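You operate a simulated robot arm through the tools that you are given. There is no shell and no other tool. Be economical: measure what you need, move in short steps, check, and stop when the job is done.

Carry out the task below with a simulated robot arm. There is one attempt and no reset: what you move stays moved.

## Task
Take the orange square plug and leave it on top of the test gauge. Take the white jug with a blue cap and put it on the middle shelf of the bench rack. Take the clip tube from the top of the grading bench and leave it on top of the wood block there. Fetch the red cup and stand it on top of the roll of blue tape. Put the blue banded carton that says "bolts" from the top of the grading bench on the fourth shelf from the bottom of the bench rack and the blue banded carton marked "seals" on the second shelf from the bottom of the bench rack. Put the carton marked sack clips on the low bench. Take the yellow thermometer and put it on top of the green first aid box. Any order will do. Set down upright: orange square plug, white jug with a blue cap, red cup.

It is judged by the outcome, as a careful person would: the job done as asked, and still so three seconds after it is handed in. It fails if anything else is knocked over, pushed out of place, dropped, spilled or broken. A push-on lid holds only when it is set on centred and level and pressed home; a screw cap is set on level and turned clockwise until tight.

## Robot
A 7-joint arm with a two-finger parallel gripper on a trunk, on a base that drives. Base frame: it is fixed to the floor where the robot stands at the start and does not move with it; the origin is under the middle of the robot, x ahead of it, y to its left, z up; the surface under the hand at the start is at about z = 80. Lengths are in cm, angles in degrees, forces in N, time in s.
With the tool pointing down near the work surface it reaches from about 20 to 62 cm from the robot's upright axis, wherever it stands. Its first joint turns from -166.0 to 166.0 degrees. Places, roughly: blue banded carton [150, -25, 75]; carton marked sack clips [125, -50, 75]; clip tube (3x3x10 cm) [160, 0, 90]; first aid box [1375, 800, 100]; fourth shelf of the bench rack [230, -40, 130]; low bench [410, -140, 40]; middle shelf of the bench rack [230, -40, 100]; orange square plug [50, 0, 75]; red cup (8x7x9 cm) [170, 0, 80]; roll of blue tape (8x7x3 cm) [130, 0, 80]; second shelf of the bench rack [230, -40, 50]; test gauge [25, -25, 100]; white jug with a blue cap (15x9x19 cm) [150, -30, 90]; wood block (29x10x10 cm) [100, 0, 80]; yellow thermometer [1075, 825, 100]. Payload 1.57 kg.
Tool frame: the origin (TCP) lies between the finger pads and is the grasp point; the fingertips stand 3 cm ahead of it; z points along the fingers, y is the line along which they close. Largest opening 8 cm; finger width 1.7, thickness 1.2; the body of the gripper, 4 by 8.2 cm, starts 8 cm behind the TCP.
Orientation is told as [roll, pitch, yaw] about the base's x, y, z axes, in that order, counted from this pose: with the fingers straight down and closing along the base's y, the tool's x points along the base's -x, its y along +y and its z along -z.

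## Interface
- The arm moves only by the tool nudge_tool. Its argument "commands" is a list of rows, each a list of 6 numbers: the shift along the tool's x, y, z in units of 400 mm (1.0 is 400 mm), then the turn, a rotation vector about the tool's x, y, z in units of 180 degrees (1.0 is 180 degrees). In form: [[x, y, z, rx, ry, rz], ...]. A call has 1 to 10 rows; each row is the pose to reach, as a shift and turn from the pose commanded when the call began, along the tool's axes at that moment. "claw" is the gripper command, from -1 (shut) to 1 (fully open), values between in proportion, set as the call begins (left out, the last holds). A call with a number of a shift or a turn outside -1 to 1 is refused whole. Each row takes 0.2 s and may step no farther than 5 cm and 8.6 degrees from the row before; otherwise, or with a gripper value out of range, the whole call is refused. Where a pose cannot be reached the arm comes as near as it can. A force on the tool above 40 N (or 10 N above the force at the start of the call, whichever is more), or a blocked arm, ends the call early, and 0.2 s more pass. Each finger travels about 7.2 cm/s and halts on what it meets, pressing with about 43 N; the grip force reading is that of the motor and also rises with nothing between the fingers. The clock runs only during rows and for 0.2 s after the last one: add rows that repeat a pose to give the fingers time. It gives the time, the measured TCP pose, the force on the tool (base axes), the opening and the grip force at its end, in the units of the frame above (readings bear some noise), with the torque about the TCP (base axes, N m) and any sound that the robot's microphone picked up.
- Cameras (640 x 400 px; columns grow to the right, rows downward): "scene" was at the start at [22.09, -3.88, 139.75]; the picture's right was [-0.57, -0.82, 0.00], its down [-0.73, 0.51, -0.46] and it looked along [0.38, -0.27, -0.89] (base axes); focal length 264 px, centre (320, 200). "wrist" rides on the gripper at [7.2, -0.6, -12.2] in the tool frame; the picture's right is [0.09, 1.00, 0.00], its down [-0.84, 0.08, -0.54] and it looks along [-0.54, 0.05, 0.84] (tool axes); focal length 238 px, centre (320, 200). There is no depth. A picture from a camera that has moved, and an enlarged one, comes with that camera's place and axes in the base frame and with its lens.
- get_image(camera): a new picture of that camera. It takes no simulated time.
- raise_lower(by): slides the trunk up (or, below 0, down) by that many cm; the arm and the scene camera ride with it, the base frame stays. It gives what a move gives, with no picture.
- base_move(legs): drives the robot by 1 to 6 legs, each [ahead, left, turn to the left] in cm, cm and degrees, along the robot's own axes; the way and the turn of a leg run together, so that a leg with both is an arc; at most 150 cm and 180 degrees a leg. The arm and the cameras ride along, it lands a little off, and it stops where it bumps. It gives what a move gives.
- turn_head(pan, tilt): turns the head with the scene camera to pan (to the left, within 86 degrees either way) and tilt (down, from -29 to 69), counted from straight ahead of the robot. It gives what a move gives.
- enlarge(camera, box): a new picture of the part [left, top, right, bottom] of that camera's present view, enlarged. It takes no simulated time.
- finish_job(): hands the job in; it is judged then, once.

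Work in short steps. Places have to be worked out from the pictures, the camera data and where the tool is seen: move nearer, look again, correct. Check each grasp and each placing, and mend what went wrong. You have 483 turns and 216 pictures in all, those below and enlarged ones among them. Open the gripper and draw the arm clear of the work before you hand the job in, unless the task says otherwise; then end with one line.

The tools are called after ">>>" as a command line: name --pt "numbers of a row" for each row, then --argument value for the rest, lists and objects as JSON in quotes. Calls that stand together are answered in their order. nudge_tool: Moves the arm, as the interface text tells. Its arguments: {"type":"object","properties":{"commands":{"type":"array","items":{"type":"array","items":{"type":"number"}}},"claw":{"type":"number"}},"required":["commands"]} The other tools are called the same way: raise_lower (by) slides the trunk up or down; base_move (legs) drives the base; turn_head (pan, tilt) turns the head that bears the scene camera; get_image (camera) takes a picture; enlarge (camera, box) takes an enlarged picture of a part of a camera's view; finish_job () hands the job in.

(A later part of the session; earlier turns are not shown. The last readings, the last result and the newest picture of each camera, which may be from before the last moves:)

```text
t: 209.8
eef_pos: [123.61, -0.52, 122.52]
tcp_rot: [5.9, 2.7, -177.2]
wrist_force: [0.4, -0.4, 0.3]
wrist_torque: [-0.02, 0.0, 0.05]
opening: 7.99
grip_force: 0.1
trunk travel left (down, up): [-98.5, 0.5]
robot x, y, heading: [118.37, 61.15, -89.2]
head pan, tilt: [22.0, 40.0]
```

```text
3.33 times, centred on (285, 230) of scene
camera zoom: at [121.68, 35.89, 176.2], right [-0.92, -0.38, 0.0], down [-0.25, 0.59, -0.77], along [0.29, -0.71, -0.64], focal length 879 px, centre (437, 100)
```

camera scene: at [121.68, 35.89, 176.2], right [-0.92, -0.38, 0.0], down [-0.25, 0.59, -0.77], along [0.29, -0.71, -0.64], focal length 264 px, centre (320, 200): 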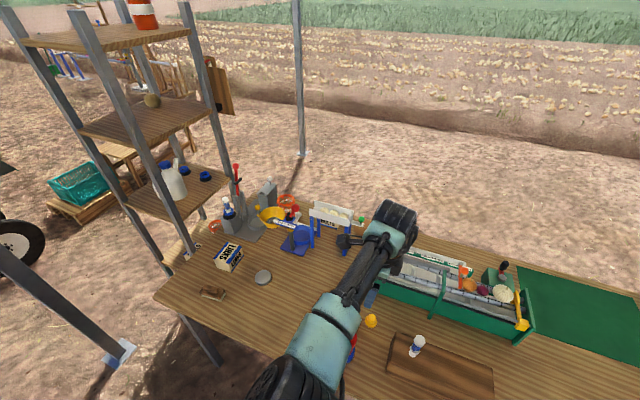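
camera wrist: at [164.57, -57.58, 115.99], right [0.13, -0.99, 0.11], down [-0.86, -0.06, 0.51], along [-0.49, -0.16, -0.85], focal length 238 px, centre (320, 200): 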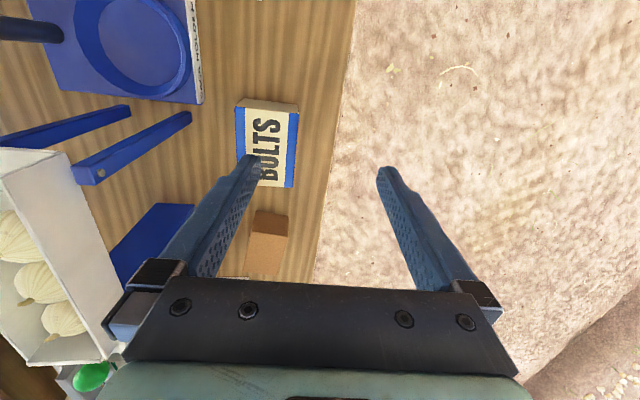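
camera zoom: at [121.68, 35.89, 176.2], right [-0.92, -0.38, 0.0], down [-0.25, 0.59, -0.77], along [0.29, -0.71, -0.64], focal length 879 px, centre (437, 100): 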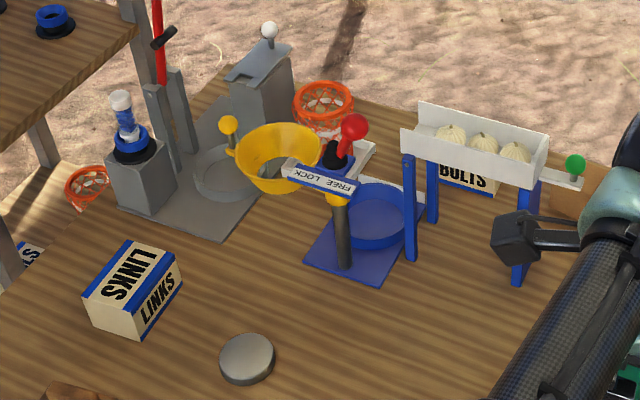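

Good: the holder, its lever, the tray and the cartons are all where they were. The far side of the bench gives a safer approach, so I restore the hand's yaw and drive around the rack.

>>> nudge_tool --pt "0 0 0 0.0037 0.0013 -0.047" --pt "0 0 0 0.0074 0.0026 -0.094" --pt "0 0 0 0.0111 0.0039 -0.141" --pt "0 0 0 0.0148 0.0052 -0.188" --pt "0 0 0 0.0184 0.0065 -0.235" --pt "0 0 0 0.0221 0.0078 -0.282" --pt "0 0 0 0.0258 0.0091 -0.329" --pt "0 0 0 0.0295 0.0104 -0.376" --pt "0 0 0 0.0332 0.0117 -0.423" --pt "0 0 0 0.0369 0.013 -0.4705"

>>> base_move --legs '[[-14, 0, 0], [0, 100, 0], [0, 95, 0]]'

>>> turn_head --pan -20 --tilt 25

>>> get_image --camera "scene"

```text
t: 212.0
eef_pos: [123.48, -0.32, 122.61]
tcp_rot: [0.2, -0.1, -92.5]
wrist_force: [-0.7, -0.6, -0.2]
wrist_torque: [-0.01, -0.03, 0.01]
opening: 8.01
grip_force: 0.0
trunk travel left (down, up): [-98.5, 0.5]
robot x, y, heading: [118.31, 60.73, -89.3]
head pan, tilt: [22.0, 40.0]
```

```text
t: 220.2
eef_pos: [253.41, 15.99, 122.5]
tcp_rot: [1.6, 0.0, -98.0]
wrist_force: [-0.6, 0.4, 0.1]
wrist_torque: [-0.03, -0.07, -0.03]
opening: 8.0
grip_force: 0.1
trunk travel left (down, up): [-98.5, 0.5]
robot x, y, heading: [252.93, 76.99, -90.0]
head pan, tilt: [22.0, 40.0]
stopped in leg 3: the robot was blocked; the commanded pose is now the measured one
```

```text
t: 221.3
eef_pos: [253.57, 16.06, 122.54]
tcp_rot: [1.6, 0.1, -97.3]
wrist_force: [-0.4, -0.2, -0.3]
wrist_torque: [0.0, 0.04, 0.03]
opening: 7.99
grip_force: 0.2
trunk travel left (down, up): [-98.5, 0.5]
robot x, y, heading: [253.13, 77.43, -90.1]
head pan, tilt: [-20.0, 25.0]
```

```text
92 pictures are left
camera scene: at [248.62, 51.66, 178.55], right [-0.94, 0.33, -0.01], down [0.15, 0.4, -0.91], along [-0.3, -0.86, -0.42], focal length 264 px, centre (320, 200)
```

scene: 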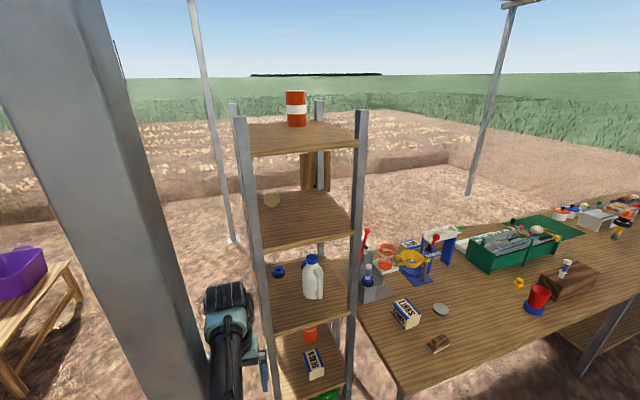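

The hand touched the tent pole. I back away from it, then pass on its outer side.

>>> base_move --legs '[[0, -6, 0], [-36, 0, 0]]'

>>> get_image --camera "scene"

```text
t: 224.2
eef_pos: [249.1, 51.88, 122.25]
tcp_rot: [0.9, 0.3, -96.5]
wrist_force: [-0.2, 0.0, -0.4]
wrist_torque: [0.02, 0.02, -0.05]
opening: 8.0
grip_force: 0.0
trunk travel left (down, up): [-98.5, 0.5]
robot x, y, heading: [247.33, 113.84, -89.5]
head pan, tilt: [-20.0, 25.0]
```

```text
91 pictures are left
camera scene: at [244.06, 87.32, 178.51], right [-0.94, 0.33, 0.0], down [0.14, 0.4, -0.91], along [-0.3, -0.85, -0.42], focal length 264 px, centre (320, 200)
```

scene: 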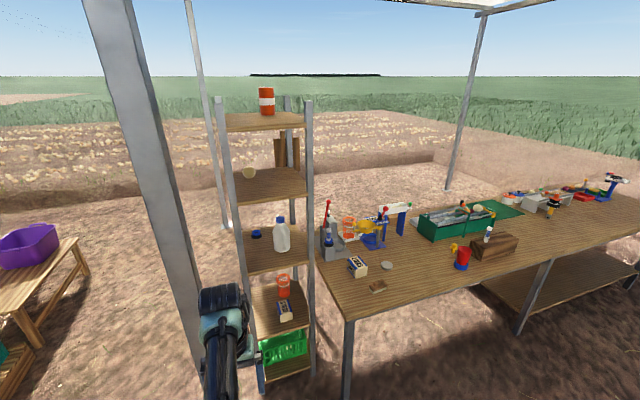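

The pole is unaffected. Driving around: left 72 cm, then forward past the rack to its far side.

>>> base_move --legs '[[0, 72, 0], [120, 0, 0], [108, 0, 0]]'

>>> turn_head --pan -75 --tilt 30

>>> get_image --camera "scene"

```text
t: 239.0
eef_pos: [320.71, -175.44, 122.28]
tcp_rot: [0.8, 0.2, -97.1]
wrist_force: [0.6, 1.6, -0.2]
wrist_torque: [-0.02, -0.01, 0.03]
opening: 8.02
grip_force: 0.0
trunk travel left (down, up): [-98.5, 0.5]
robot x, y, heading: [319.95, -113.98, -90.2]
head pan, tilt: [-20.0, 25.0]
```

```text
t: 240.2
eef_pos: [320.77, -175.6, 122.21]
tcp_rot: [0.8, 0.2, -97.1]
wrist_force: [-0.1, -0.1, 0.0]
wrist_torque: [0.0, -0.02, 0.01]
opening: 8.01
grip_force: 0.1
trunk travel left (down, up): [-98.5, 0.5]
robot x, y, heading: [319.35, -114.12, -90.1]
head pan, tilt: [-75.0, 30.0]
```

```text
90 pictures are left
camera scene: at [310.55, -133.65, 177.73], right [-0.26, 0.97, 0.0], down [0.48, 0.13, -0.87], along [-0.84, -0.22, -0.5], focal length 264 px, centre (320, 200)
```

scene: 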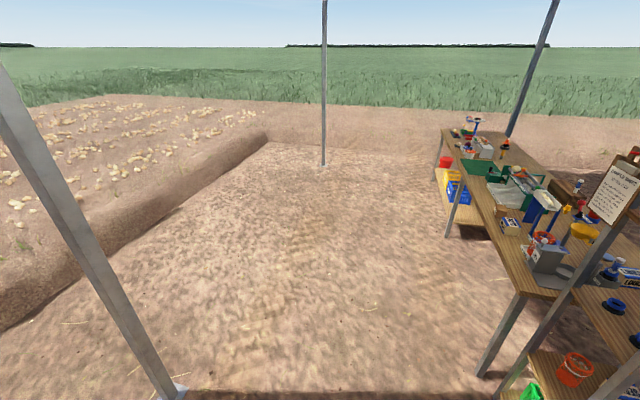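

Clear ground behind the bench. I turn and drive in to face it from the far side.

>>> base_move --legs '[[0, 0, -90], [150, 0, 0], [32, 0, 0], [0, 0, -90]]'

>>> get_image --camera "wrist"

>>> turn_head --pan -15 --tilt 45

>>> get_image --camera "scene"

```text
t: 257.1
eef_pos: [134.96, -51.53, 122.33]
tcp_rot: [0.8, 0.2, 83.6]
wrist_force: [0.0, 0.5, -0.7]
wrist_torque: [-0.02, -0.02, 0.03]
opening: 8.0
grip_force: 0.0
trunk travel left (down, up): [-98.5, 0.5]
robot x, y, heading: [137.19, -113.12, 90.5]
head pan, tilt: [-75.0, 30.0]
```

```text
89 pictures are left
camera wrist: at [135.05, -58.88, 134.54], right [-1.0, 0.02, 0.01], down [0.02, 0.84, 0.54], along [0.0, 0.54, -0.84], focal length 238 px, centre (320, 200)
```

wrist: 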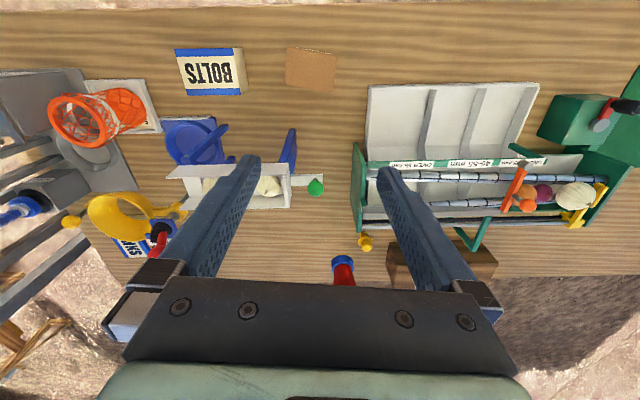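

```text
t: 258.4
eef_pos: [134.82, -51.59, 122.29]
tcp_rot: [1.0, 0.2, 83.6]
wrist_force: [0.1, -0.5, 0.9]
wrist_torque: [-0.03, -0.04, 0.01]
opening: 7.99
grip_force: 0.0
trunk travel left (down, up): [-98.5, 0.5]
robot x, y, heading: [137.04, -113.15, 90.4]
head pan, tilt: [-15.0, 45.0]
```

```text
88 pictures are left
camera scene: at [138.69, -88.36, 175.48], right [0.97, -0.25, 0.0], down [-0.18, -0.68, -0.71], along [0.18, 0.68, -0.71], focal length 264 px, centre (320, 200)
```

scene: 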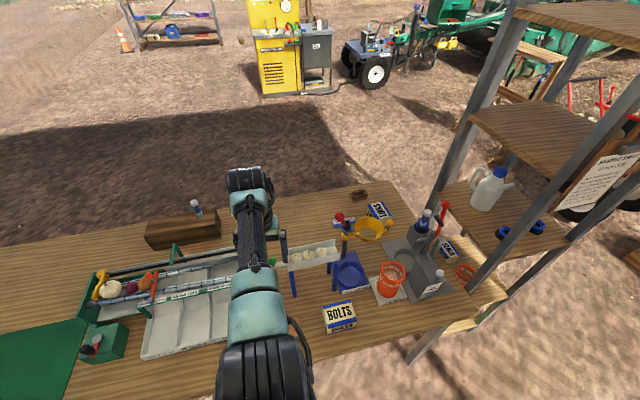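

Enlarging the wrist view on the bolts carton and the brown box to read any marking.

>>> enlarge --camera "wrist" --box '[160, 30, 360, 130]'

```text
3.20 times, centred on (260, 80) of wrist
camera zoom: at [135.06, -58.88, 134.54], right [-1.0, 0.02, 0.02], down [0.02, 0.84, 0.54], along [0.0, 0.54, -0.84], focal length 763 px, centre (512, 584)
```

zoom: 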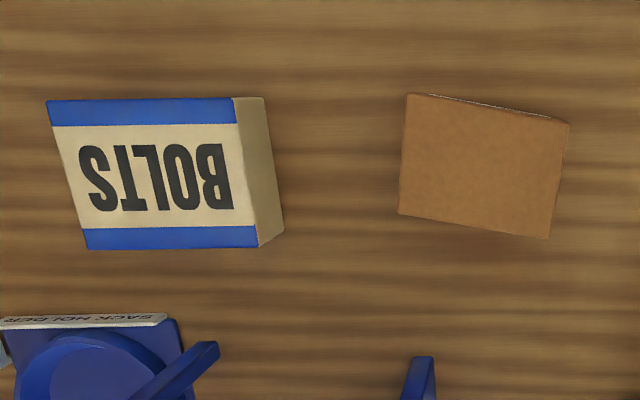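

The brown box's top is unmarked; I lower the hand behind it to look at its rear side.

>>> nudge_tool --pt "0.1 0 0.02 0 0 0" --pt "0.2 0 0.06 0 0 0" --pt "0.3 0 0.12 0 0 0" --pt "0.4 0 0.2 0 0 0" --pt "0.5 0 0.28 0 0 0" --pt "0.55 0 0.38 0 0 0" --pt "0.55 0 0.5 0 0 0"

>>> get_image --camera "wrist"

```text
refused: row 4 steps farther than a row can; nothing moved
```

```text
86 pictures are left
camera wrist: at [135.06, -58.88, 134.54], right [-1.0, 0.02, 0.02], down [0.02, 0.84, 0.54], along [0.0, 0.54, -0.84], focal length 238 px, centre (320, 200)
```

wrist: 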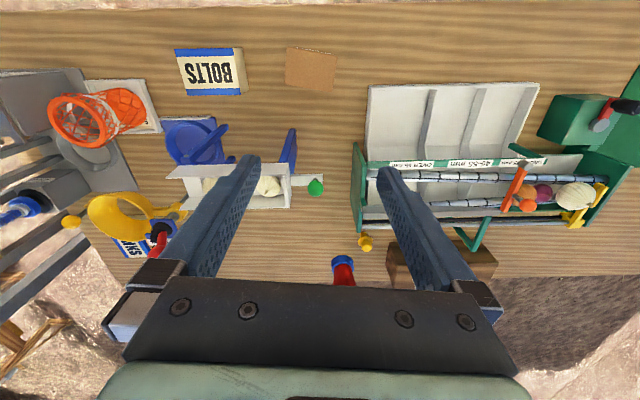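

Resending with shorter rows.

>>> nudge_tool --pt "0.1 0 0.02 0 0 0" --pt "0.2 0 0.06 0 0 0" --pt "0.29 0 0.12 0 0 0" --pt "0.37 0 0.2 0 0 0" --pt "0.45 0 0.28 0 0 0" --pt "0.5 0 0.38 0 0 0" --pt "0.5 0 0.5 0 0 0"

>>> enlarge --camera "wrist" --box '[160, 60, 480, 270]'

```text
t: 259.9
eef_pos: [132.4, -71.63, 102.19]
tcp_rot: [0.9, 0.2, 83.6]
wrist_force: [0.5, 0.2, 0.0]
wrist_torque: [0.02, 0.01, 0.01]
opening: 7.98
grip_force: 0.0
trunk travel left (down, up): [-98.5, 0.5]
robot x, y, heading: [137.15, -112.78, 90.4]
head pan, tilt: [-15.0, 45.0]
```

```text
1.90 times, centred on (320, 165) of wrist
camera zoom: at [132.52, -78.88, 114.43], right [-1.0, 0.02, 0.02], down [0.03, 0.84, 0.54], along [0.0, 0.54, -0.84], focal length 454 px, centre (320, 267)
```

zoom: 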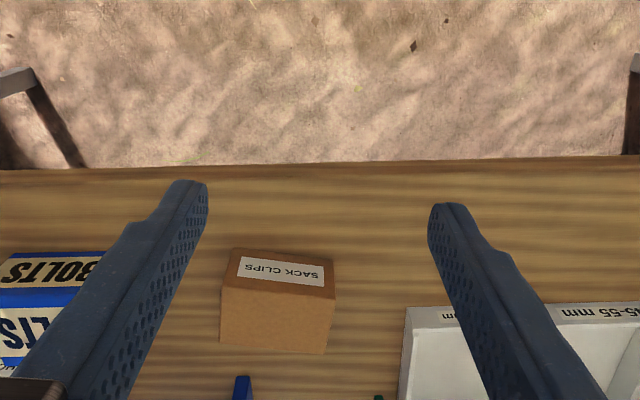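

It is marked SACK CLIPS: centre ≈(136.2,-55.6), 8.8×5.5×6 cm, turned -7°. I move above it while turning the hand 90° to grip across the narrow side.

>>> nudge_tool --pt "-0.04 -0.005 -0.02 0 0 0.046" --pt "-0.08 -0.01 -0.04 0 0 0.092" --pt "-0.12 -0.015 -0.06 0 0 0.138" --pt "-0.16 -0.02 -0.08 0 0 0.184" --pt "-0.2 -0.025 -0.1 0 0 0.23" --pt "-0.24 -0.03 -0.12 0 0 0.276" --pt "-0.28 -0.035 -0.14 0 0 0.322" --pt "-0.32 -0.04 -0.15 0 0 0.368" --pt "-0.36 -0.045 -0.15 0 0 0.414" --pt "-0.408 -0.05 -0.15 0 0 0.46"

>>> get_image --camera "wrist"

```text
t: 262.1
eef_pos: [136.25, -55.46, 108.27]
tcp_rot: [-0.1, 1.0, 0.6]
wrist_force: [-0.5, -1.0, 0.1]
wrist_torque: [-0.03, -0.01, -0.03]
opening: 8.0
grip_force: 0.0
trunk travel left (down, up): [-98.5, 0.5]
robot x, y, heading: [137.22, -113.35, 90.6]
head pan, tilt: [-15.0, 45.0]
```

```text
84 pictures are left
camera wrist: at [129.4, -56.25, 120.57], right [-0.1, 0.99, 0.0], down [0.84, 0.09, 0.53], along [0.53, 0.05, -0.85], focal length 238 px, centre (320, 200)
```

wrist: 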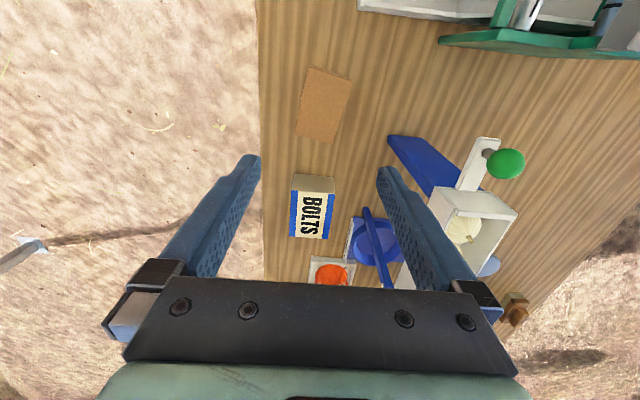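

Measured centre (136.0,-55.45). I trim the yaw by -7° and lower the trunk 14 cm, bringing the arm down behind the bench.

>>> nudge_tool --pt "0.003 0 0 0 0 0.039"

>>> raise_lower --by -14

>>> turn_head --pan 15 --tilt 50

>>> get_image --camera "scene"

```text
t: 262.6
eef_pos: [136.21, -55.45, 108.33]
tcp_rot: [-0.1, 0.9, -6.3]
wrist_force: [0.1, 0.2, -0.3]
wrist_torque: [0.01, -0.01, -0.01]
opening: 8.0
grip_force: 0.0
trunk travel left (down, up): [-98.5, 0.5]
robot x, y, heading: [137.2, -112.9, 90.6]
head pan, tilt: [-15.0, 45.0]
```

```text
t: 264.2
eef_pos: [136.1, -55.44, 94.38]
tcp_rot: [-0.2, 0.9, -6.1]
wrist_force: [-0.6, -0.1, -0.9]
wrist_torque: [0.0, 0.0, 0.03]
opening: 7.98
grip_force: 0.1
trunk travel left (down, up): [-84.5, 14.5]
robot x, y, heading: [137.03, -113.05, 90.5]
head pan, tilt: [-15.0, 45.0]
```

```text
t: 265.2
eef_pos: [136.11, -55.51, 94.21]
tcp_rot: [-0.2, 0.9, -6.3]
wrist_force: [0.0, -0.3, 0.3]
wrist_torque: [0.02, -0.03, -0.01]
opening: 7.98
grip_force: 0.1
trunk travel left (down, up): [-84.5, 14.5]
robot x, y, heading: [136.71, -112.91, 90.6]
head pan, tilt: [15.0, 50.0]
```

```text
83 pictures are left
camera scene: at [134.6, -88.81, 160.78], right [0.96, 0.27, 0.0], down [0.21, -0.74, -0.64], along [-0.17, 0.62, -0.77], focal length 264 px, centre (320, 200)
```

scene: 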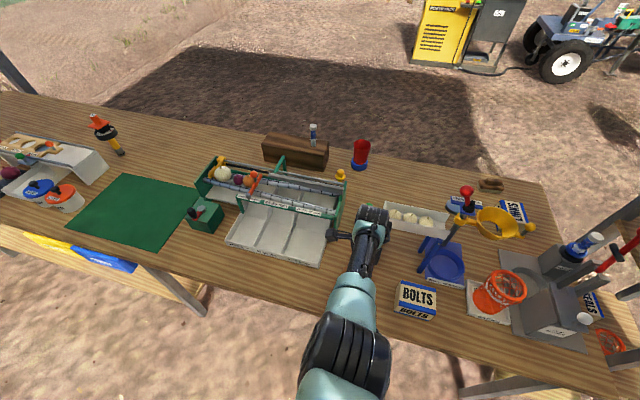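

Elbow is behind the bench edge with nothing under it. Descending to z=84.

>>> nudge_tool --pt "0 0 0.1 0 0 0" --pt "0 0 0.2 0 0 0" --pt "0 0 0.255 0 0 0"

>>> get_image --camera "wrist"

```text
t: 266.0
eef_pos: [136.43, -57.47, 90.11]
tcp_rot: [-0.2, 0.9, -6.2]
wrist_force: [0.3, -0.2, -0.3]
wrist_torque: [0.0, -0.01, 0.03]
opening: 8.02
grip_force: 0.0
out of reach, approached as far as the arm can: row 1, 2, 3
trunk travel left (down, up): [-84.5, 14.5]
robot x, y, heading: [137.2, -112.66, 90.5]
head pan, tilt: [15.0, 50.0]
```

```text
82 pictures are left
camera wrist: at [129.56, -57.41, 102.45], right [0.02, 1.0, 0.0], down [0.85, -0.01, 0.53], along [0.53, -0.01, -0.85], focal length 238 px, centre (320, 200)
```

wrist: 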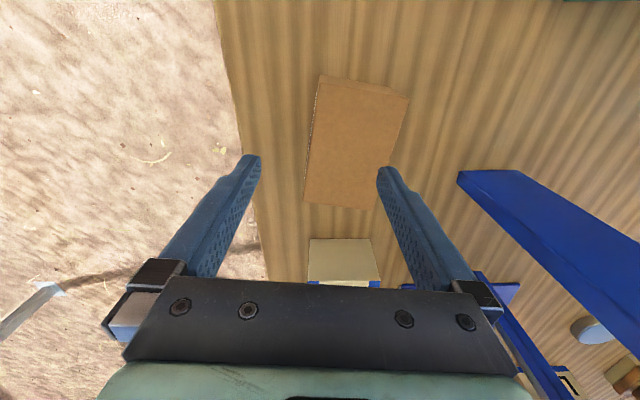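

Reach limited again at this trunk height. I lift slightly, trim yaw another -4°, move the base 2 cm closer, and use the trunk to go down.

>>> nudge_tool --pt "0.0 0 -0.06 0 0 0.022" --pt "0.01 0 -0.06 0 0 0.022"

>>> base_move --legs '[[2, 0, 0]]'

```text
t: 266.6
eef_pos: [136.22, -56.48, 92.1]
tcp_rot: [-0.3, 0.9, -10.2]
wrist_force: [-0.7, 0.4, -0.8]
wrist_torque: [0.01, 0.0, 0.0]
opening: 7.99
grip_force: 0.1
out of reach, approached as far as the arm can: row 1, 2
trunk travel left (down, up): [-84.5, 14.5]
robot x, y, heading: [137.04, -113.06, 90.6]
head pan, tilt: [15.0, 50.0]
```

```text
t: 267.4
eef_pos: [136.18, -54.67, 92.12]
tcp_rot: [-0.2, 0.9, -10.1]
wrist_force: [0.5, 0.3, 0.7]
wrist_torque: [0.0, 0.0, 0.03]
opening: 8.01
grip_force: 0.1
trunk travel left (down, up): [-84.5, 14.5]
robot x, y, heading: [136.95, -111.22, 90.4]
head pan, tilt: [15.0, 50.0]
```

>>> base_move --legs '[[-0.8, 0, 0]]'

>>> get_image --camera "wrist"

```text
t: 268.1
eef_pos: [136.14, -55.3, 91.86]
tcp_rot: [-0.3, 0.8, -10.1]
wrist_force: [1.0, -0.2, -0.5]
wrist_torque: [0.02, -0.04, 0.0]
opening: 8.02
grip_force: 0.1
trunk travel left (down, up): [-84.5, 14.5]
robot x, y, heading: [136.87, -111.92, 90.6]
head pan, tilt: [15.0, 50.0]
```

```text
81 pictures are left
camera wrist: at [129.25, -54.65, 104.22], right [0.08, 1.0, -0.01], down [0.85, -0.07, 0.53], along [0.53, -0.05, -0.85], focal length 238 px, centre (320, 200)
```

wrist: 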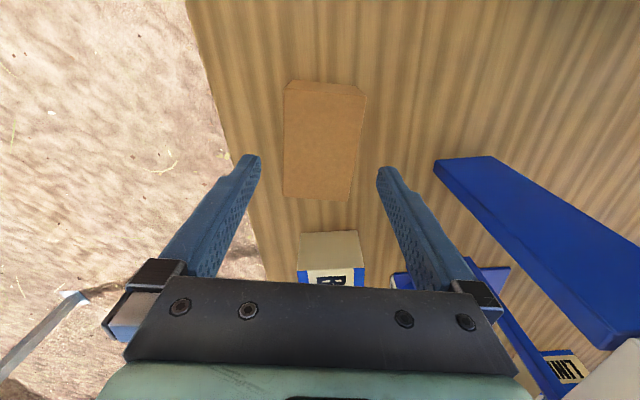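

Box is centred and square between the fingers. Lowering with the trunk 7.8 cm.

>>> raise_lower --by -7.8

>>> nudge_tool --pt "0 0 0 0 0 0" --pt "0 0 0 0 0 0" --pt "0 0 0 0 0 0" --pt "0 0 0 0 0 0" --claw -1

>>> raise_lower --by 5

>>> get_image --camera "wrist"

```text
t: 269.2
eef_pos: [136.1, -55.47, 84.17]
tcp_rot: [-0.4, 0.8, -10.1]
wrist_force: [0.1, 0.3, -0.4]
wrist_torque: [0.02, 0.01, 0.03]
opening: 7.99
grip_force: 0.0
trunk travel left (down, up): [-76.7, 22.3]
robot x, y, heading: [136.91, -111.7, 90.7]
head pan, tilt: [15.0, 50.0]
```

```text
t: 270.2
eef_pos: [136.1, -55.32, 84.12]
tcp_rot: [-0.2, 0.8, -10.2]
wrist_force: [0.5, 0.8, 0.0]
wrist_torque: [0.1, -0.05, 0.01]
opening: 5.96
grip_force: 42.5
trunk travel left (down, up): [-76.7, 22.3]
robot x, y, heading: [137.06, -111.7, 90.7]
head pan, tilt: [15.0, 50.0]
```

```text
t: 271.2
eef_pos: [136.07, -55.42, 89.12]
tcp_rot: [-0.3, 0.8, -10.1]
wrist_force: [-0.3, 0.4, -1.5]
wrist_torque: [0.0, -0.02, -0.01]
opening: 5.97
grip_force: 42.9
trunk travel left (down, up): [-81.7, 17.3]
robot x, y, heading: [137.22, -111.92, 90.8]
head pan, tilt: [15.0, 50.0]
```

```text
80 pictures are left
camera wrist: at [129.25, -54.75, 101.49], right [0.08, 1.0, 0.0], down [0.85, -0.07, 0.53], along [0.53, -0.05, -0.85], focal length 238 px, centre (320, 200)
```

wrist: 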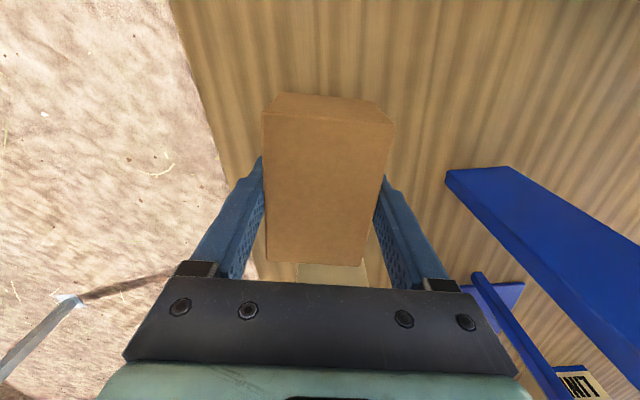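

Held. I back away from the bench, turn toward +x, and drive toward the low bench.

>>> base_move --legs '[[-38, 0, 0], [0, 0, -90], [150, 0, 0]]'

>>> turn_head --pan 0 --tilt 30

>>> get_image --camera "scene"

```text
t: 284.4
eef_pos: [343.72, -145.93, 89.13]
tcp_rot: [-0.3, 0.8, -99.6]
wrist_force: [-0.1, 0.7, -1.2]
wrist_torque: [0.01, 0.01, 0.0]
opening: 5.94
grip_force: 42.6
trunk travel left (down, up): [-81.7, 17.3]
robot x, y, heading: [287.47, -147.23, 1.2]
head pan, tilt: [15.0, 50.0]
```

```text
t: 285.2
eef_pos: [343.47, -145.93, 89.09]
tcp_rot: [-0.3, 0.8, -99.6]
wrist_force: [0.2, -0.7, -2.3]
wrist_torque: [0.03, 0.02, 0.01]
opening: 5.92
grip_force: 42.8
trunk travel left (down, up): [-81.7, 17.3]
robot x, y, heading: [287.11, -147.59, 1.0]
head pan, tilt: [0.0, 30.0]
```

```text
79 pictures are left
camera scene: at [313.0, -146.89, 160.93], right [0.02, -1.0, 0.0], down [-0.5, -0.01, -0.87], along [0.87, 0.02, -0.5], focal length 264 px, centre (320, 200)
```

scene: 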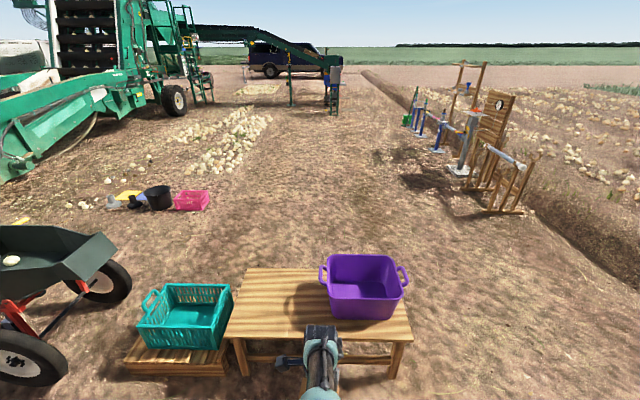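

Low bench top spans x 390–434, y -100…-189, with the purple tub on its right half. I go to put the box at about (404,-122).

>>> base_move --legs '[[0, 24, 0], [60, 0, 0]]'

>>> raise_lower --by -30

>>> turn_head --pan 0 --tilt 55

>>> get_image --camera "scene"

>>> get_image --camera "wrist"

```text
t: 290.0
eef_pos: [402.81, -120.66, 89.12]
tcp_rot: [-0.3, 0.8, -99.5]
wrist_force: [0.8, 0.0, -0.8]
wrist_torque: [-0.01, 0.01, -0.01]
opening: 5.92
grip_force: 42.7
trunk travel left (down, up): [-81.7, 17.3]
robot x, y, heading: [346.48, -122.51, 1.5]
head pan, tilt: [0.0, 30.0]
```

```text
t: 293.0
eef_pos: [402.89, -120.53, 59.32]
tcp_rot: [-0.3, 0.8, -99.5]
wrist_force: [-0.6, -0.2, -1.7]
wrist_torque: [0.03, -0.02, -0.01]
opening: 5.96
grip_force: 43.4
trunk travel left (down, up): [-51.7, 47.3]
robot x, y, heading: [346.47, -122.53, 1.1]
head pan, tilt: [0.0, 30.0]
```

```text
t: 293.9
eef_pos: [402.93, -120.52, 59.19]
tcp_rot: [-0.3, 0.8, -99.4]
wrist_force: [0.3, -0.2, -0.9]
wrist_torque: [-0.02, 0.01, 0.01]
opening: 5.95
grip_force: 43.3
trunk travel left (down, up): [-51.7, 47.3]
robot x, y, heading: [346.39, -122.16, 1.2]
head pan, tilt: [0.0, 55.0]
```

```text
78 pictures are left
camera scene: at [370.51, -121.81, 127.33], right [0.02, -1.0, 0.0], down [-0.82, -0.02, -0.57], along [0.57, 0.01, -0.82], focal length 264 px, centre (320, 200)
```

scene: 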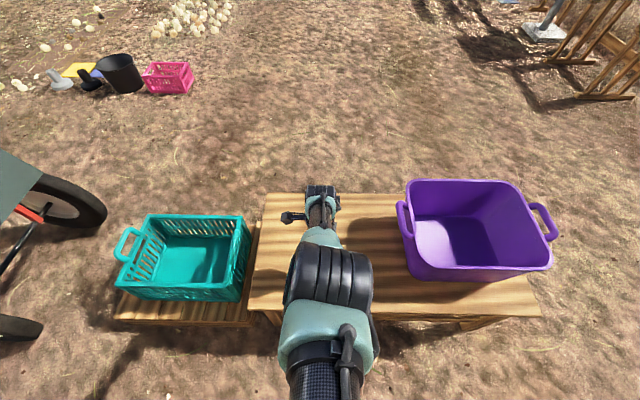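

```text
77 pictures are left
camera wrist: at [403.57, -113.69, 71.5], right [1.0, -0.07, 0.0], down [-0.06, -0.85, 0.53], along [-0.04, -0.53, -0.85], focal length 238 px, centre (320, 200)
```

wrist: 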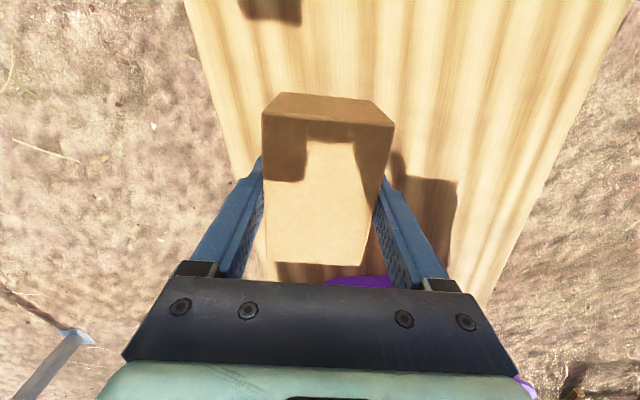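

Good margin to the edges. Lowering the trunk 11 cm more, then small arm steps.

>>> raise_lower --by -11

>>> nudge_tool --pt "0 0 0.03 0 0 0" --pt "0 0 0.05 0 0 0"

>>> get_image --camera "wrist"

```text
t: 295.3
eef_pos: [402.8, -120.61, 48.09]
tcp_rot: [-0.3, 0.8, -99.4]
wrist_force: [-0.3, 0.2, -1.6]
wrist_torque: [0.02, -0.05, 0.0]
opening: 5.98
grip_force: 42.7
trunk travel left (down, up): [-40.7, 58.3]
robot x, y, heading: [346.55, -122.28, 1.3]
head pan, tilt: [0.0, 55.0]
```

```text
t: 295.9
eef_pos: [402.14, -120.95, 46.63]
tcp_rot: [-0.2, 0.7, -99.4]
wrist_force: [0.1, 0.0, -1.0]
wrist_torque: [0.05, -0.01, -0.01]
opening: 5.95
grip_force: 43.5
out of reach, approached as far as the arm can: row 1, 2
trunk travel left (down, up): [-40.7, 58.3]
robot x, y, heading: [346.41, -122.24, 1.3]
head pan, tilt: [0.0, 55.0]
```

```text
76 pictures are left
camera wrist: at [402.88, -113.95, 59.08], right [1.0, -0.07, 0.0], down [-0.06, -0.85, 0.53], along [-0.04, -0.53, -0.85], focal length 238 px, centre (320, 200)
```

wrist: 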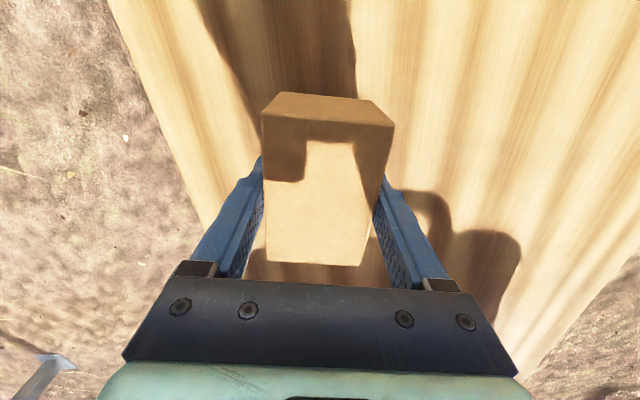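

Using trunk steps for the final descent.

>>> raise_lower --by -1.5

>>> raise_lower --by -0.7

```text
t: 296.5
eef_pos: [402.3, -120.88, 45.2]
tcp_rot: [-0.3, 0.9, -99.4]
wrist_force: [0.6, 0.3, -1.6]
wrist_torque: [0.02, -0.01, -0.01]
opening: 5.96
grip_force: 42.5
trunk travel left (down, up): [-39.2, 59.8]
robot x, y, heading: [346.46, -122.39, 1.3]
head pan, tilt: [0.0, 55.0]
```

```text
t: 297.1
eef_pos: [402.19, -120.86, 44.62]
tcp_rot: [-0.3, 0.7, -99.4]
wrist_force: [0.1, 0.0, -1.6]
wrist_torque: [0.01, -0.01, 0.01]
opening: 5.92
grip_force: 43.2
trunk travel left (down, up): [-38.5, 60.5]
robot x, y, heading: [346.34, -122.12, 1.3]
head pan, tilt: [0.0, 55.0]
```

>>> raise_lower --by -0.5

>>> raise_lower --by -0.4

```text
t: 297.6
eef_pos: [402.34, -120.98, 44.3]
tcp_rot: [-0.2, 0.8, -99.4]
wrist_force: [-2.0, 0.3, 6.9]
wrist_torque: [-0.1, -0.18, 0.0]
opening: 5.95
grip_force: 43.0
trunk travel left (down, up): [-38.0, 61.0]
robot x, y, heading: [346.57, -122.26, 1.3]
head pan, tilt: [0.0, 55.0]
```

```text
t: 298.1
eef_pos: [402.32, -120.96, 44.05]
tcp_rot: [0.0, 1.0, -99.4]
wrist_force: [-11.1, -0.5, 35.3]
wrist_torque: [0.06, 0.32, 0.0]
opening: 5.92
grip_force: 42.9
trunk travel left (down, up): [-37.6, 61.4]
robot x, y, heading: [346.48, -121.92, 1.3]
head pan, tilt: [0.0, 55.0]
```

The box rests on the low bench (top ≈40). Relieving the press and opening, then rising.

>>> raise_lower --by 0.3

>>> nudge_tool --pt "0 0 0 0 0 0" --pt "0 0 0 0 0 0" --pt "0 0 0 0 0 0" --claw 1

>>> raise_lower --by 20

>>> get_image --camera "wrist"

```text
t: 298.7
eef_pos: [402.24, -120.87, 44.06]
tcp_rot: [0.0, 0.9, -99.3]
wrist_force: [2.5, 1.4, 15.3]
wrist_torque: [0.14, -0.3, -0.05]
opening: 5.97
grip_force: 42.3
trunk travel left (down, up): [-37.9, 61.1]
robot x, y, heading: [346.2, -121.91, 1.5]
head pan, tilt: [0.0, 55.0]
```

```text
t: 299.5
eef_pos: [402.24, -120.93, 43.97]
tcp_rot: [-0.3, 0.9, -99.5]
wrist_force: [-0.2, 0.2, 0.1]
wrist_torque: [-0.01, -0.02, 0.01]
opening: 8.01
grip_force: 0.0
trunk travel left (down, up): [-37.9, 61.1]
robot x, y, heading: [346.23, -121.92, 1.2]
head pan, tilt: [0.0, 55.0]
```

```text
t: 301.6
eef_pos: [402.14, -120.75, 64.03]
tcp_rot: [-0.3, 0.8, -99.4]
wrist_force: [-0.2, -0.5, 0.1]
wrist_torque: [0.0, -0.02, -0.03]
opening: 8.0
grip_force: 0.1
trunk travel left (down, up): [-57.9, 41.1]
robot x, y, heading: [346.69, -121.72, 1.5]
head pan, tilt: [0.0, 55.0]
```

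```text
75 pictures are left
camera wrist: at [402.86, -113.94, 76.27], right [1.0, -0.07, 0.0], down [-0.06, -0.85, 0.53], along [-0.04, -0.53, -0.85], focal length 238 px, centre (320, 200)
```

wrist: 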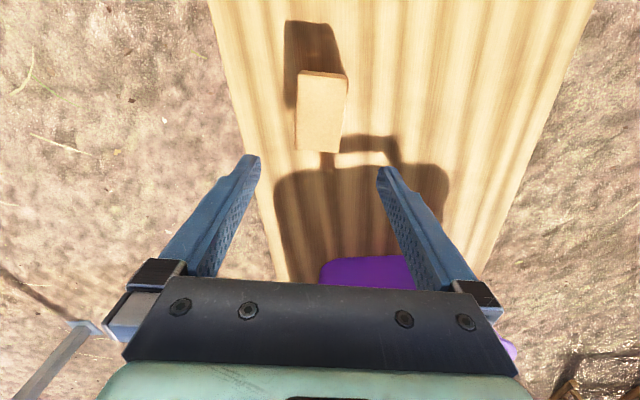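

Sack clips box placed. Now back to the far side of the bench for the bolts carton, with the arm set up as for the seals carton (45° lean).

>>> base_move --legs '[[-150, 0, 0], [-58, 0, 0], [0, 0, 43.7]]'

>>> raise_lower --by 22

```text
t: 314.0
eef_pos: [177.6, -87.38, 63.92]
tcp_rot: [-0.3, 0.9, -55.1]
wrist_force: [0.6, 0.3, -0.1]
wrist_torque: [-0.03, -0.01, 0.02]
opening: 7.99
grip_force: 0.1
trunk travel left (down, up): [-57.9, 41.1]
robot x, y, heading: [138.55, -127.54, 45.5]
head pan, tilt: [0.0, 55.0]
```

```text
t: 316.3
eef_pos: [177.5, -87.42, 85.92]
tcp_rot: [-0.3, 0.9, -55.2]
wrist_force: [0.2, 0.5, 0.3]
wrist_torque: [-0.02, 0.02, 0.01]
opening: 8.0
grip_force: 0.1
trunk travel left (down, up): [-79.9, 19.1]
robot x, y, heading: [138.53, -127.37, 45.6]
head pan, tilt: [0.0, 55.0]
```

Rotating the hand to the 45° lean pointing +x, and lifting.

>>> nudge_tool --pt "0.0227 -0.039 -0.0611 -0.01337 -0.02556 -0.03227" --pt "0.0454 -0.078 -0.1222 -0.02673 -0.05111 -0.06453" --pt "0.0681 -0.117 -0.1833 -0.0401 -0.07667 -0.0968" --pt "0.0908 -0.156 -0.2444 -0.05347 -0.10222 -0.12907" --pt "0.1136 -0.195 -0.3056 -0.06683 -0.12778 -0.16133" --pt "0.1363 -0.234 -0.3667 -0.0802 -0.15333 -0.1936" --pt "0.159 -0.273 -0.4278 -0.09357 -0.17889 -0.22587" --pt "0.1817 -0.312 -0.4889 -0.10693 -0.20444 -0.25813" --pt "0.2044 -0.351 -0.55 -0.1203 -0.23 -0.2904"

>>> base_move --legs '[[0, 38, 0]]'

>>> turn_head --pan 0 --tilt 50

>>> get_image --camera "scene"

```text
t: 318.3
eef_pos: [161.61, -88.89, 108.27]
tcp_rot: [0.6, -44.4, -0.3]
wrist_force: [-0.2, -0.4, -0.7]
wrist_torque: [0.03, 0.02, 0.01]
opening: 7.99
grip_force: 0.1
trunk travel left (down, up): [-79.9, 19.1]
robot x, y, heading: [138.7, -127.24, 45.8]
head pan, tilt: [0.0, 55.0]
```

```text
t: 320.7
eef_pos: [134.38, -62.4, 108.16]
tcp_rot: [0.7, -44.3, -0.4]
wrist_force: [0.2, -0.4, 0.0]
wrist_torque: [0.01, 0.0, 0.01]
opening: 7.99
grip_force: 0.1
trunk travel left (down, up): [-79.9, 19.1]
robot x, y, heading: [111.51, -100.73, 45.6]
head pan, tilt: [0.0, 55.0]
```

```text
t: 321.4
eef_pos: [134.44, -62.24, 108.21]
tcp_rot: [0.7, -44.3, -0.3]
wrist_force: [0.1, 0.0, 0.0]
wrist_torque: [0.03, 0.05, -0.01]
opening: 8.02
grip_force: 0.0
trunk travel left (down, up): [-79.9, 19.1]
robot x, y, heading: [111.6, -100.68, 45.6]
head pan, tilt: [0.0, 50.0]
```

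```text
74 pictures are left
camera scene: at [128.51, -83.27, 156.18], right [0.71, -0.7, 0.0], down [-0.54, -0.55, -0.64], along [0.45, 0.46, -0.77], focal length 264 px, centre (320, 200)
```

scene: 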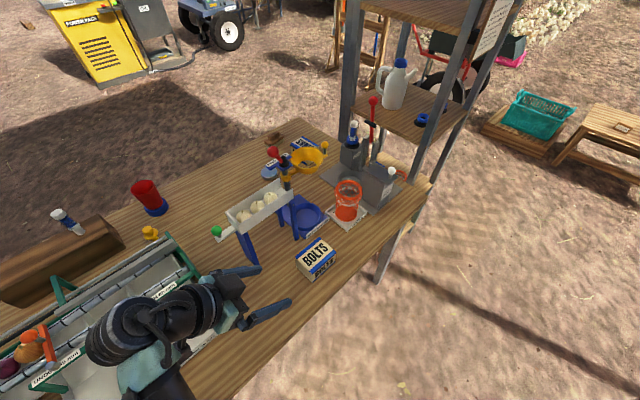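

Ready. Moving forward 8.8 cm to the mirrored pre-grasp position, then measuring the carton.

>>> base_move --legs '[[8.8, 0, 0]]'

>>> get_image --camera "wrist"

>>> enlarge --camera "scene" --box '[190, 180, 370, 340]'

```text
t: 322.5
eef_pos: [140.56, -55.97, 108.09]
tcp_rot: [0.7, -44.2, -0.4]
wrist_force: [-0.2, -0.2, -0.2]
wrist_torque: [0.01, 0.02, 0.0]
opening: 7.99
grip_force: 0.0
trunk travel left (down, up): [-79.9, 19.1]
robot x, y, heading: [117.69, -94.21, 45.5]
head pan, tilt: [0.0, 50.0]
```

```text
73 pictures are left
camera wrist: at [127.01, -56.88, 111.94], right [-0.07, 1.0, -0.06], down [0.22, 0.07, 0.97], along [0.97, 0.05, -0.22], focal length 238 px, centre (320, 200)
```

wrist: 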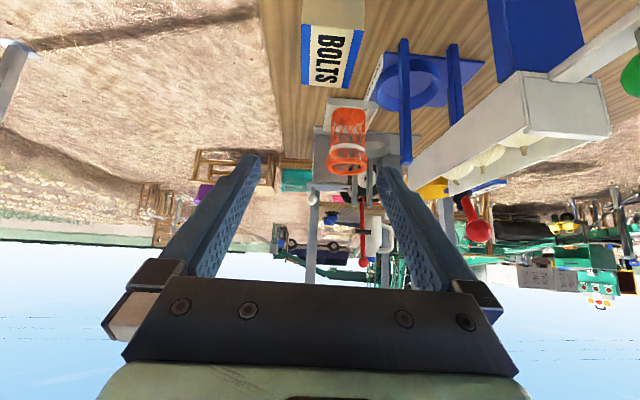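

```text
2.50 times, centred on (280, 260) of scene
camera zoom: at [134.63, -77.05, 156.18], right [0.71, -0.7, 0.0], down [-0.54, -0.55, -0.64], along [0.45, 0.46, -0.77], focal length 660 px, centre (420, 50)
```

zoom: 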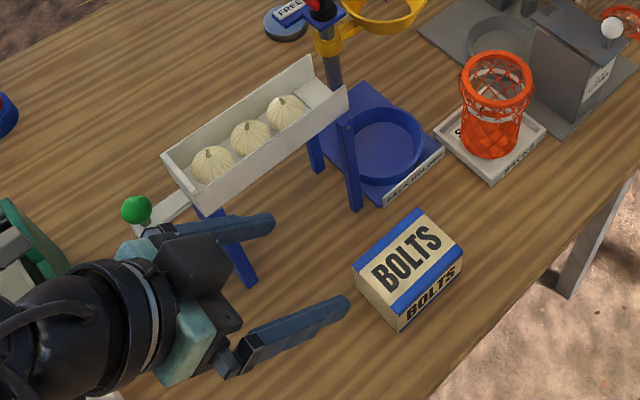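

Carton centre (153.7,-55.65), square with the hand. Approaching to 7.6 cm short.

>>> nudge_tool --pt "0.1 0.005 0 0 0 0" --pt "0.188 0.009 0 0 0 0" --pt "0.188 0.009 0.1 0 0 0" --pt "0.188 0.009 0.2 0 0 0" --pt "0.188 0.009 0.3 0 0 0" --pt "0.188 0.009 0.4 0 0 0" --pt "0.188 0.009 0.45 0 0 0"

>>> get_image --camera "scene"

>>> get_image --camera "wrist"

```text
t: 324.1
eef_pos: [147.76, -55.51, 90.01]
tcp_rot: [0.7, -44.2, -0.3]
wrist_force: [-0.1, 0.6, -0.5]
wrist_torque: [-0.03, -0.03, -0.01]
opening: 8.01
grip_force: 0.1
trunk travel left (down, up): [-79.9, 19.1]
robot x, y, heading: [117.63, -94.68, 45.5]
head pan, tilt: [0.0, 50.0]
```

```text
71 pictures are left
camera scene: at [134.62, -77.06, 156.18], right [0.71, -0.7, 0.0], down [-0.54, -0.55, -0.64], along [0.45, 0.46, -0.77], focal length 264 px, centre (320, 200)
```

scene: 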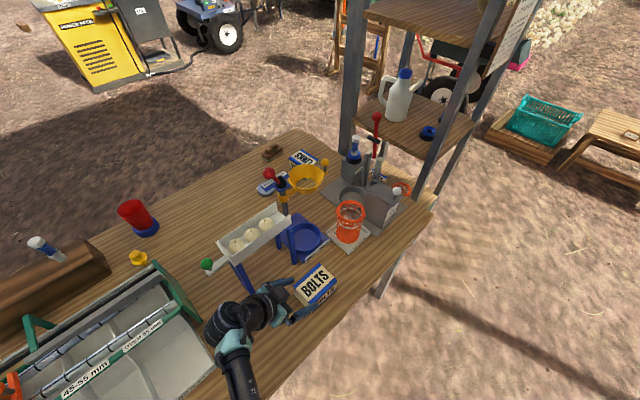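

```text
70 pictures are left
camera wrist: at [134.22, -56.36, 93.78], right [-0.07, 1.0, -0.06], down [0.22, 0.07, 0.97], along [0.97, 0.05, -0.22], focal length 238 px, centre (320, 200)
```

wrist: 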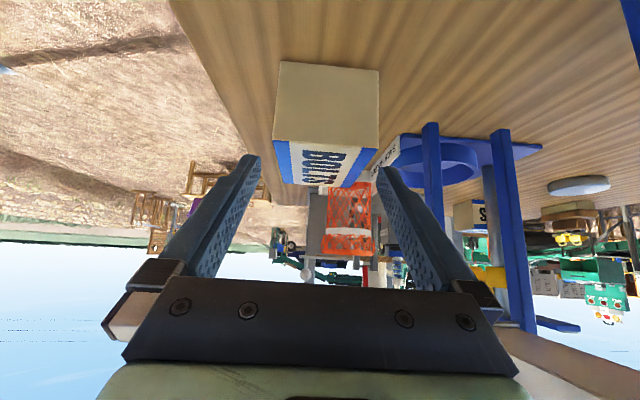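

Nearly aligned; I trim 4 mm sideways, advance and close.

>>> nudge_tool --pt "0 0.01 0.07 0 0 0" --pt "0 0.01 0.14 0 0 0" --pt "0 0.01 0.19 0 0 0"

>>> nudge_tool --pt "0 0 0 0 0 0" --pt "0 0 0 0 0 0" --pt "0 0 0 0 0 0" --claw -1

>>> nudge_tool --pt "-0.045 0 -0.045 0 0 0" --pt "-0.125 0 -0.125 0 0 0"

>>> get_image --camera "wrist"

```text
t: 324.9
eef_pos: [152.96, -55.13, 84.63]
tcp_rot: [0.9, -44.2, -0.3]
wrist_force: [-0.3, -0.7, -0.1]
wrist_torque: [-0.02, -0.03, -0.01]
opening: 8.01
grip_force: 0.0
trunk travel left (down, up): [-79.9, 19.1]
robot x, y, heading: [117.46, -94.97, 45.9]
head pan, tilt: [0.0, 50.0]
```

```text
t: 325.7
eef_pos: [152.99, -55.18, 84.69]
tcp_rot: [0.6, -44.3, -0.3]
wrist_force: [-0.2, -0.6, -0.1]
wrist_torque: [-0.06, -0.1, -0.03]
opening: 7.38
grip_force: 43.2
trunk travel left (down, up): [-79.9, 19.1]
robot x, y, heading: [117.72, -94.79, 45.8]
head pan, tilt: [0.0, 50.0]
```

```text
t: 326.3
eef_pos: [153.1, -55.26, 91.64]
tcp_rot: [0.7, -44.3, -0.3]
wrist_force: [-1.2, -1.1, -3.4]
wrist_torque: [0.01, 0.03, 0.02]
opening: 7.38
grip_force: 42.7
trunk travel left (down, up): [-79.9, 19.1]
robot x, y, heading: [117.47, -94.36, 45.7]
head pan, tilt: [0.0, 50.0]
```

```text
69 pictures are left
camera wrist: at [139.56, -55.99, 95.36], right [-0.07, 1.0, -0.06], down [0.22, 0.07, 0.97], along [0.97, 0.05, -0.23], focal length 238 px, centre (320, 200)
```

wrist: 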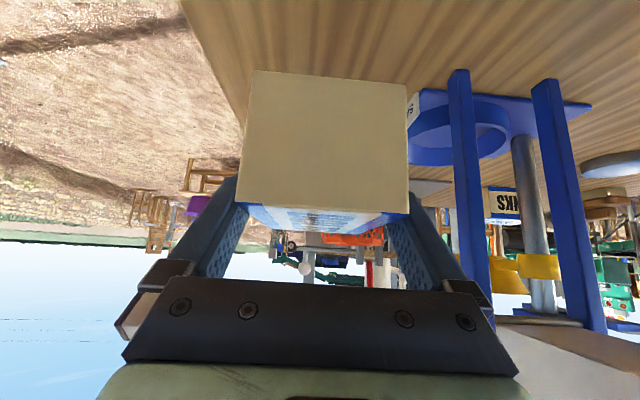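

Bolts carton held. Lifting higher, backing away, and driving along behind the bench to look at the rack from its far side.

>>> nudge_tool --pt "-0.08 0 -0.08 0 0 0" --pt "-0.16 0 -0.16 0 0 0" --pt "-0.24 0 -0.24 0 0 0" --pt "-0.31 0 -0.32 0 0 0"

>>> base_move --legs '[[-32, 0, 0], [0, 0, 44.3], [-45, 0, 0], [0, -131, 0]]'

>>> turn_head --pan 0 --tilt 20

>>> get_image --camera "scene"

```text
t: 327.3
eef_pos: [153.07, -55.4, 109.61]
tcp_rot: [0.6, -44.2, -0.4]
wrist_force: [0.8, -0.4, -2.7]
wrist_torque: [0.02, 0.02, -0.02]
opening: 7.35
grip_force: 43.3
trunk travel left (down, up): [-79.9, 19.1]
robot x, y, heading: [117.55, -94.09, 45.8]
head pan, tilt: [0.0, 50.0]
```

```text
t: 340.0
eef_pos: [224.95, -109.45, 109.56]
tcp_rot: [0.7, -44.2, 43.8]
wrist_force: [0.3, -0.5, -1.7]
wrist_torque: [-0.04, 0.03, 0.0]
opening: 7.37
grip_force: 43.5
trunk travel left (down, up): [-79.9, 19.1]
robot x, y, heading: [226.83, -162.29, 90.1]
head pan, tilt: [0.0, 50.0]
```

```text
t: 340.9
eef_pos: [224.95, -109.32, 109.52]
tcp_rot: [0.7, -44.3, 43.8]
wrist_force: [0.4, -0.3, -3.3]
wrist_torque: [-0.04, 0.04, 0.0]
opening: 7.36
grip_force: 42.9
trunk travel left (down, up): [-79.9, 19.1]
robot x, y, heading: [226.88, -162.35, 89.4]
head pan, tilt: [0.0, 20.0]
```

```text
68 pictures are left
camera scene: at [226.62, -136.22, 160.73], right [1.0, 0.0, 0.0], down [0.0, -0.34, -0.94], along [0.0, 0.94, -0.34], focal length 264 px, centre (320, 200)
```

scene: 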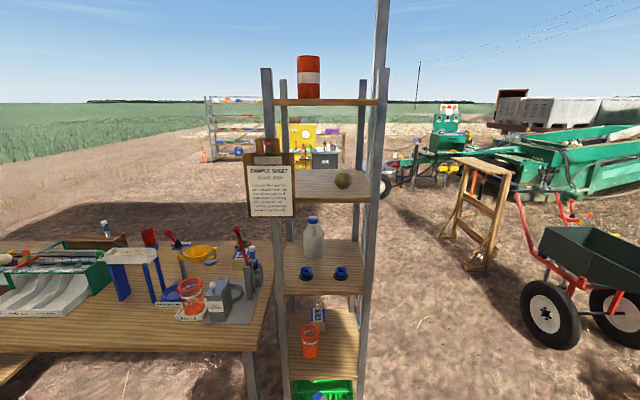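

A sample sheet and a ball obstruct the fourth shelf from this side, so I'll use the front. Driving around.

>>> base_move --legs '[[0, -85, 0], [140, 0, 0], [130, 0, 0], [0, 95, 0], [0, 0, 180]]'

>>> nudge_tool --pt "0 0 0 -0.032 0 -0.0317" --pt "0 0 0 -0.064 0 -0.0633" --pt "0 0 0 -0.096 0 -0.095" --pt "0 0 0 -0.128 0 -0.1267" --pt "0 0 0 -0.16 0 -0.1583" --pt "0 0 0 -0.183 0 -0.181"

>>> get_image --camera "scene"

```text
t: 370.1
eef_pos: [219.27, 54.28, 109.6]
tcp_rot: [0.7, -44.3, -134.8]
wrist_force: [0.4, -0.3, -2.1]
wrist_torque: [0.04, -0.02, -0.01]
opening: 7.37
grip_force: 42.9
trunk travel left (down, up): [-79.9, 19.1]
robot x, y, heading: [216.16, 107.2, -89.0]
head pan, tilt: [0.0, 20.0]
```

```text
t: 371.6
eef_pos: [219.29, 54.32, 109.62]
tcp_rot: [1.5, -45.1, -89.1]
wrist_force: [0.2, -0.2, -2.7]
wrist_torque: [0.05, -0.02, -0.02]
opening: 7.34
grip_force: 42.7
trunk travel left (down, up): [-79.9, 19.1]
robot x, y, heading: [216.35, 107.09, -89.1]
head pan, tilt: [0.0, 20.0]
```

```text
67 pictures are left
camera scene: at [216.8, 80.65, 160.73], right [-1.0, -0.02, 0.0], down [-0.01, 0.34, -0.94], along [0.02, -0.94, -0.34], focal length 264 px, centre (320, 200)
```

scene: 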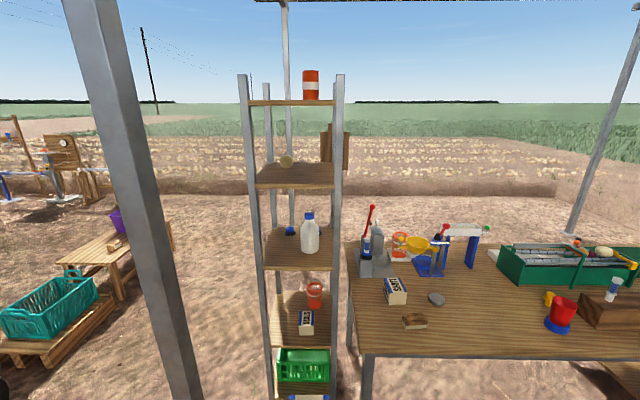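

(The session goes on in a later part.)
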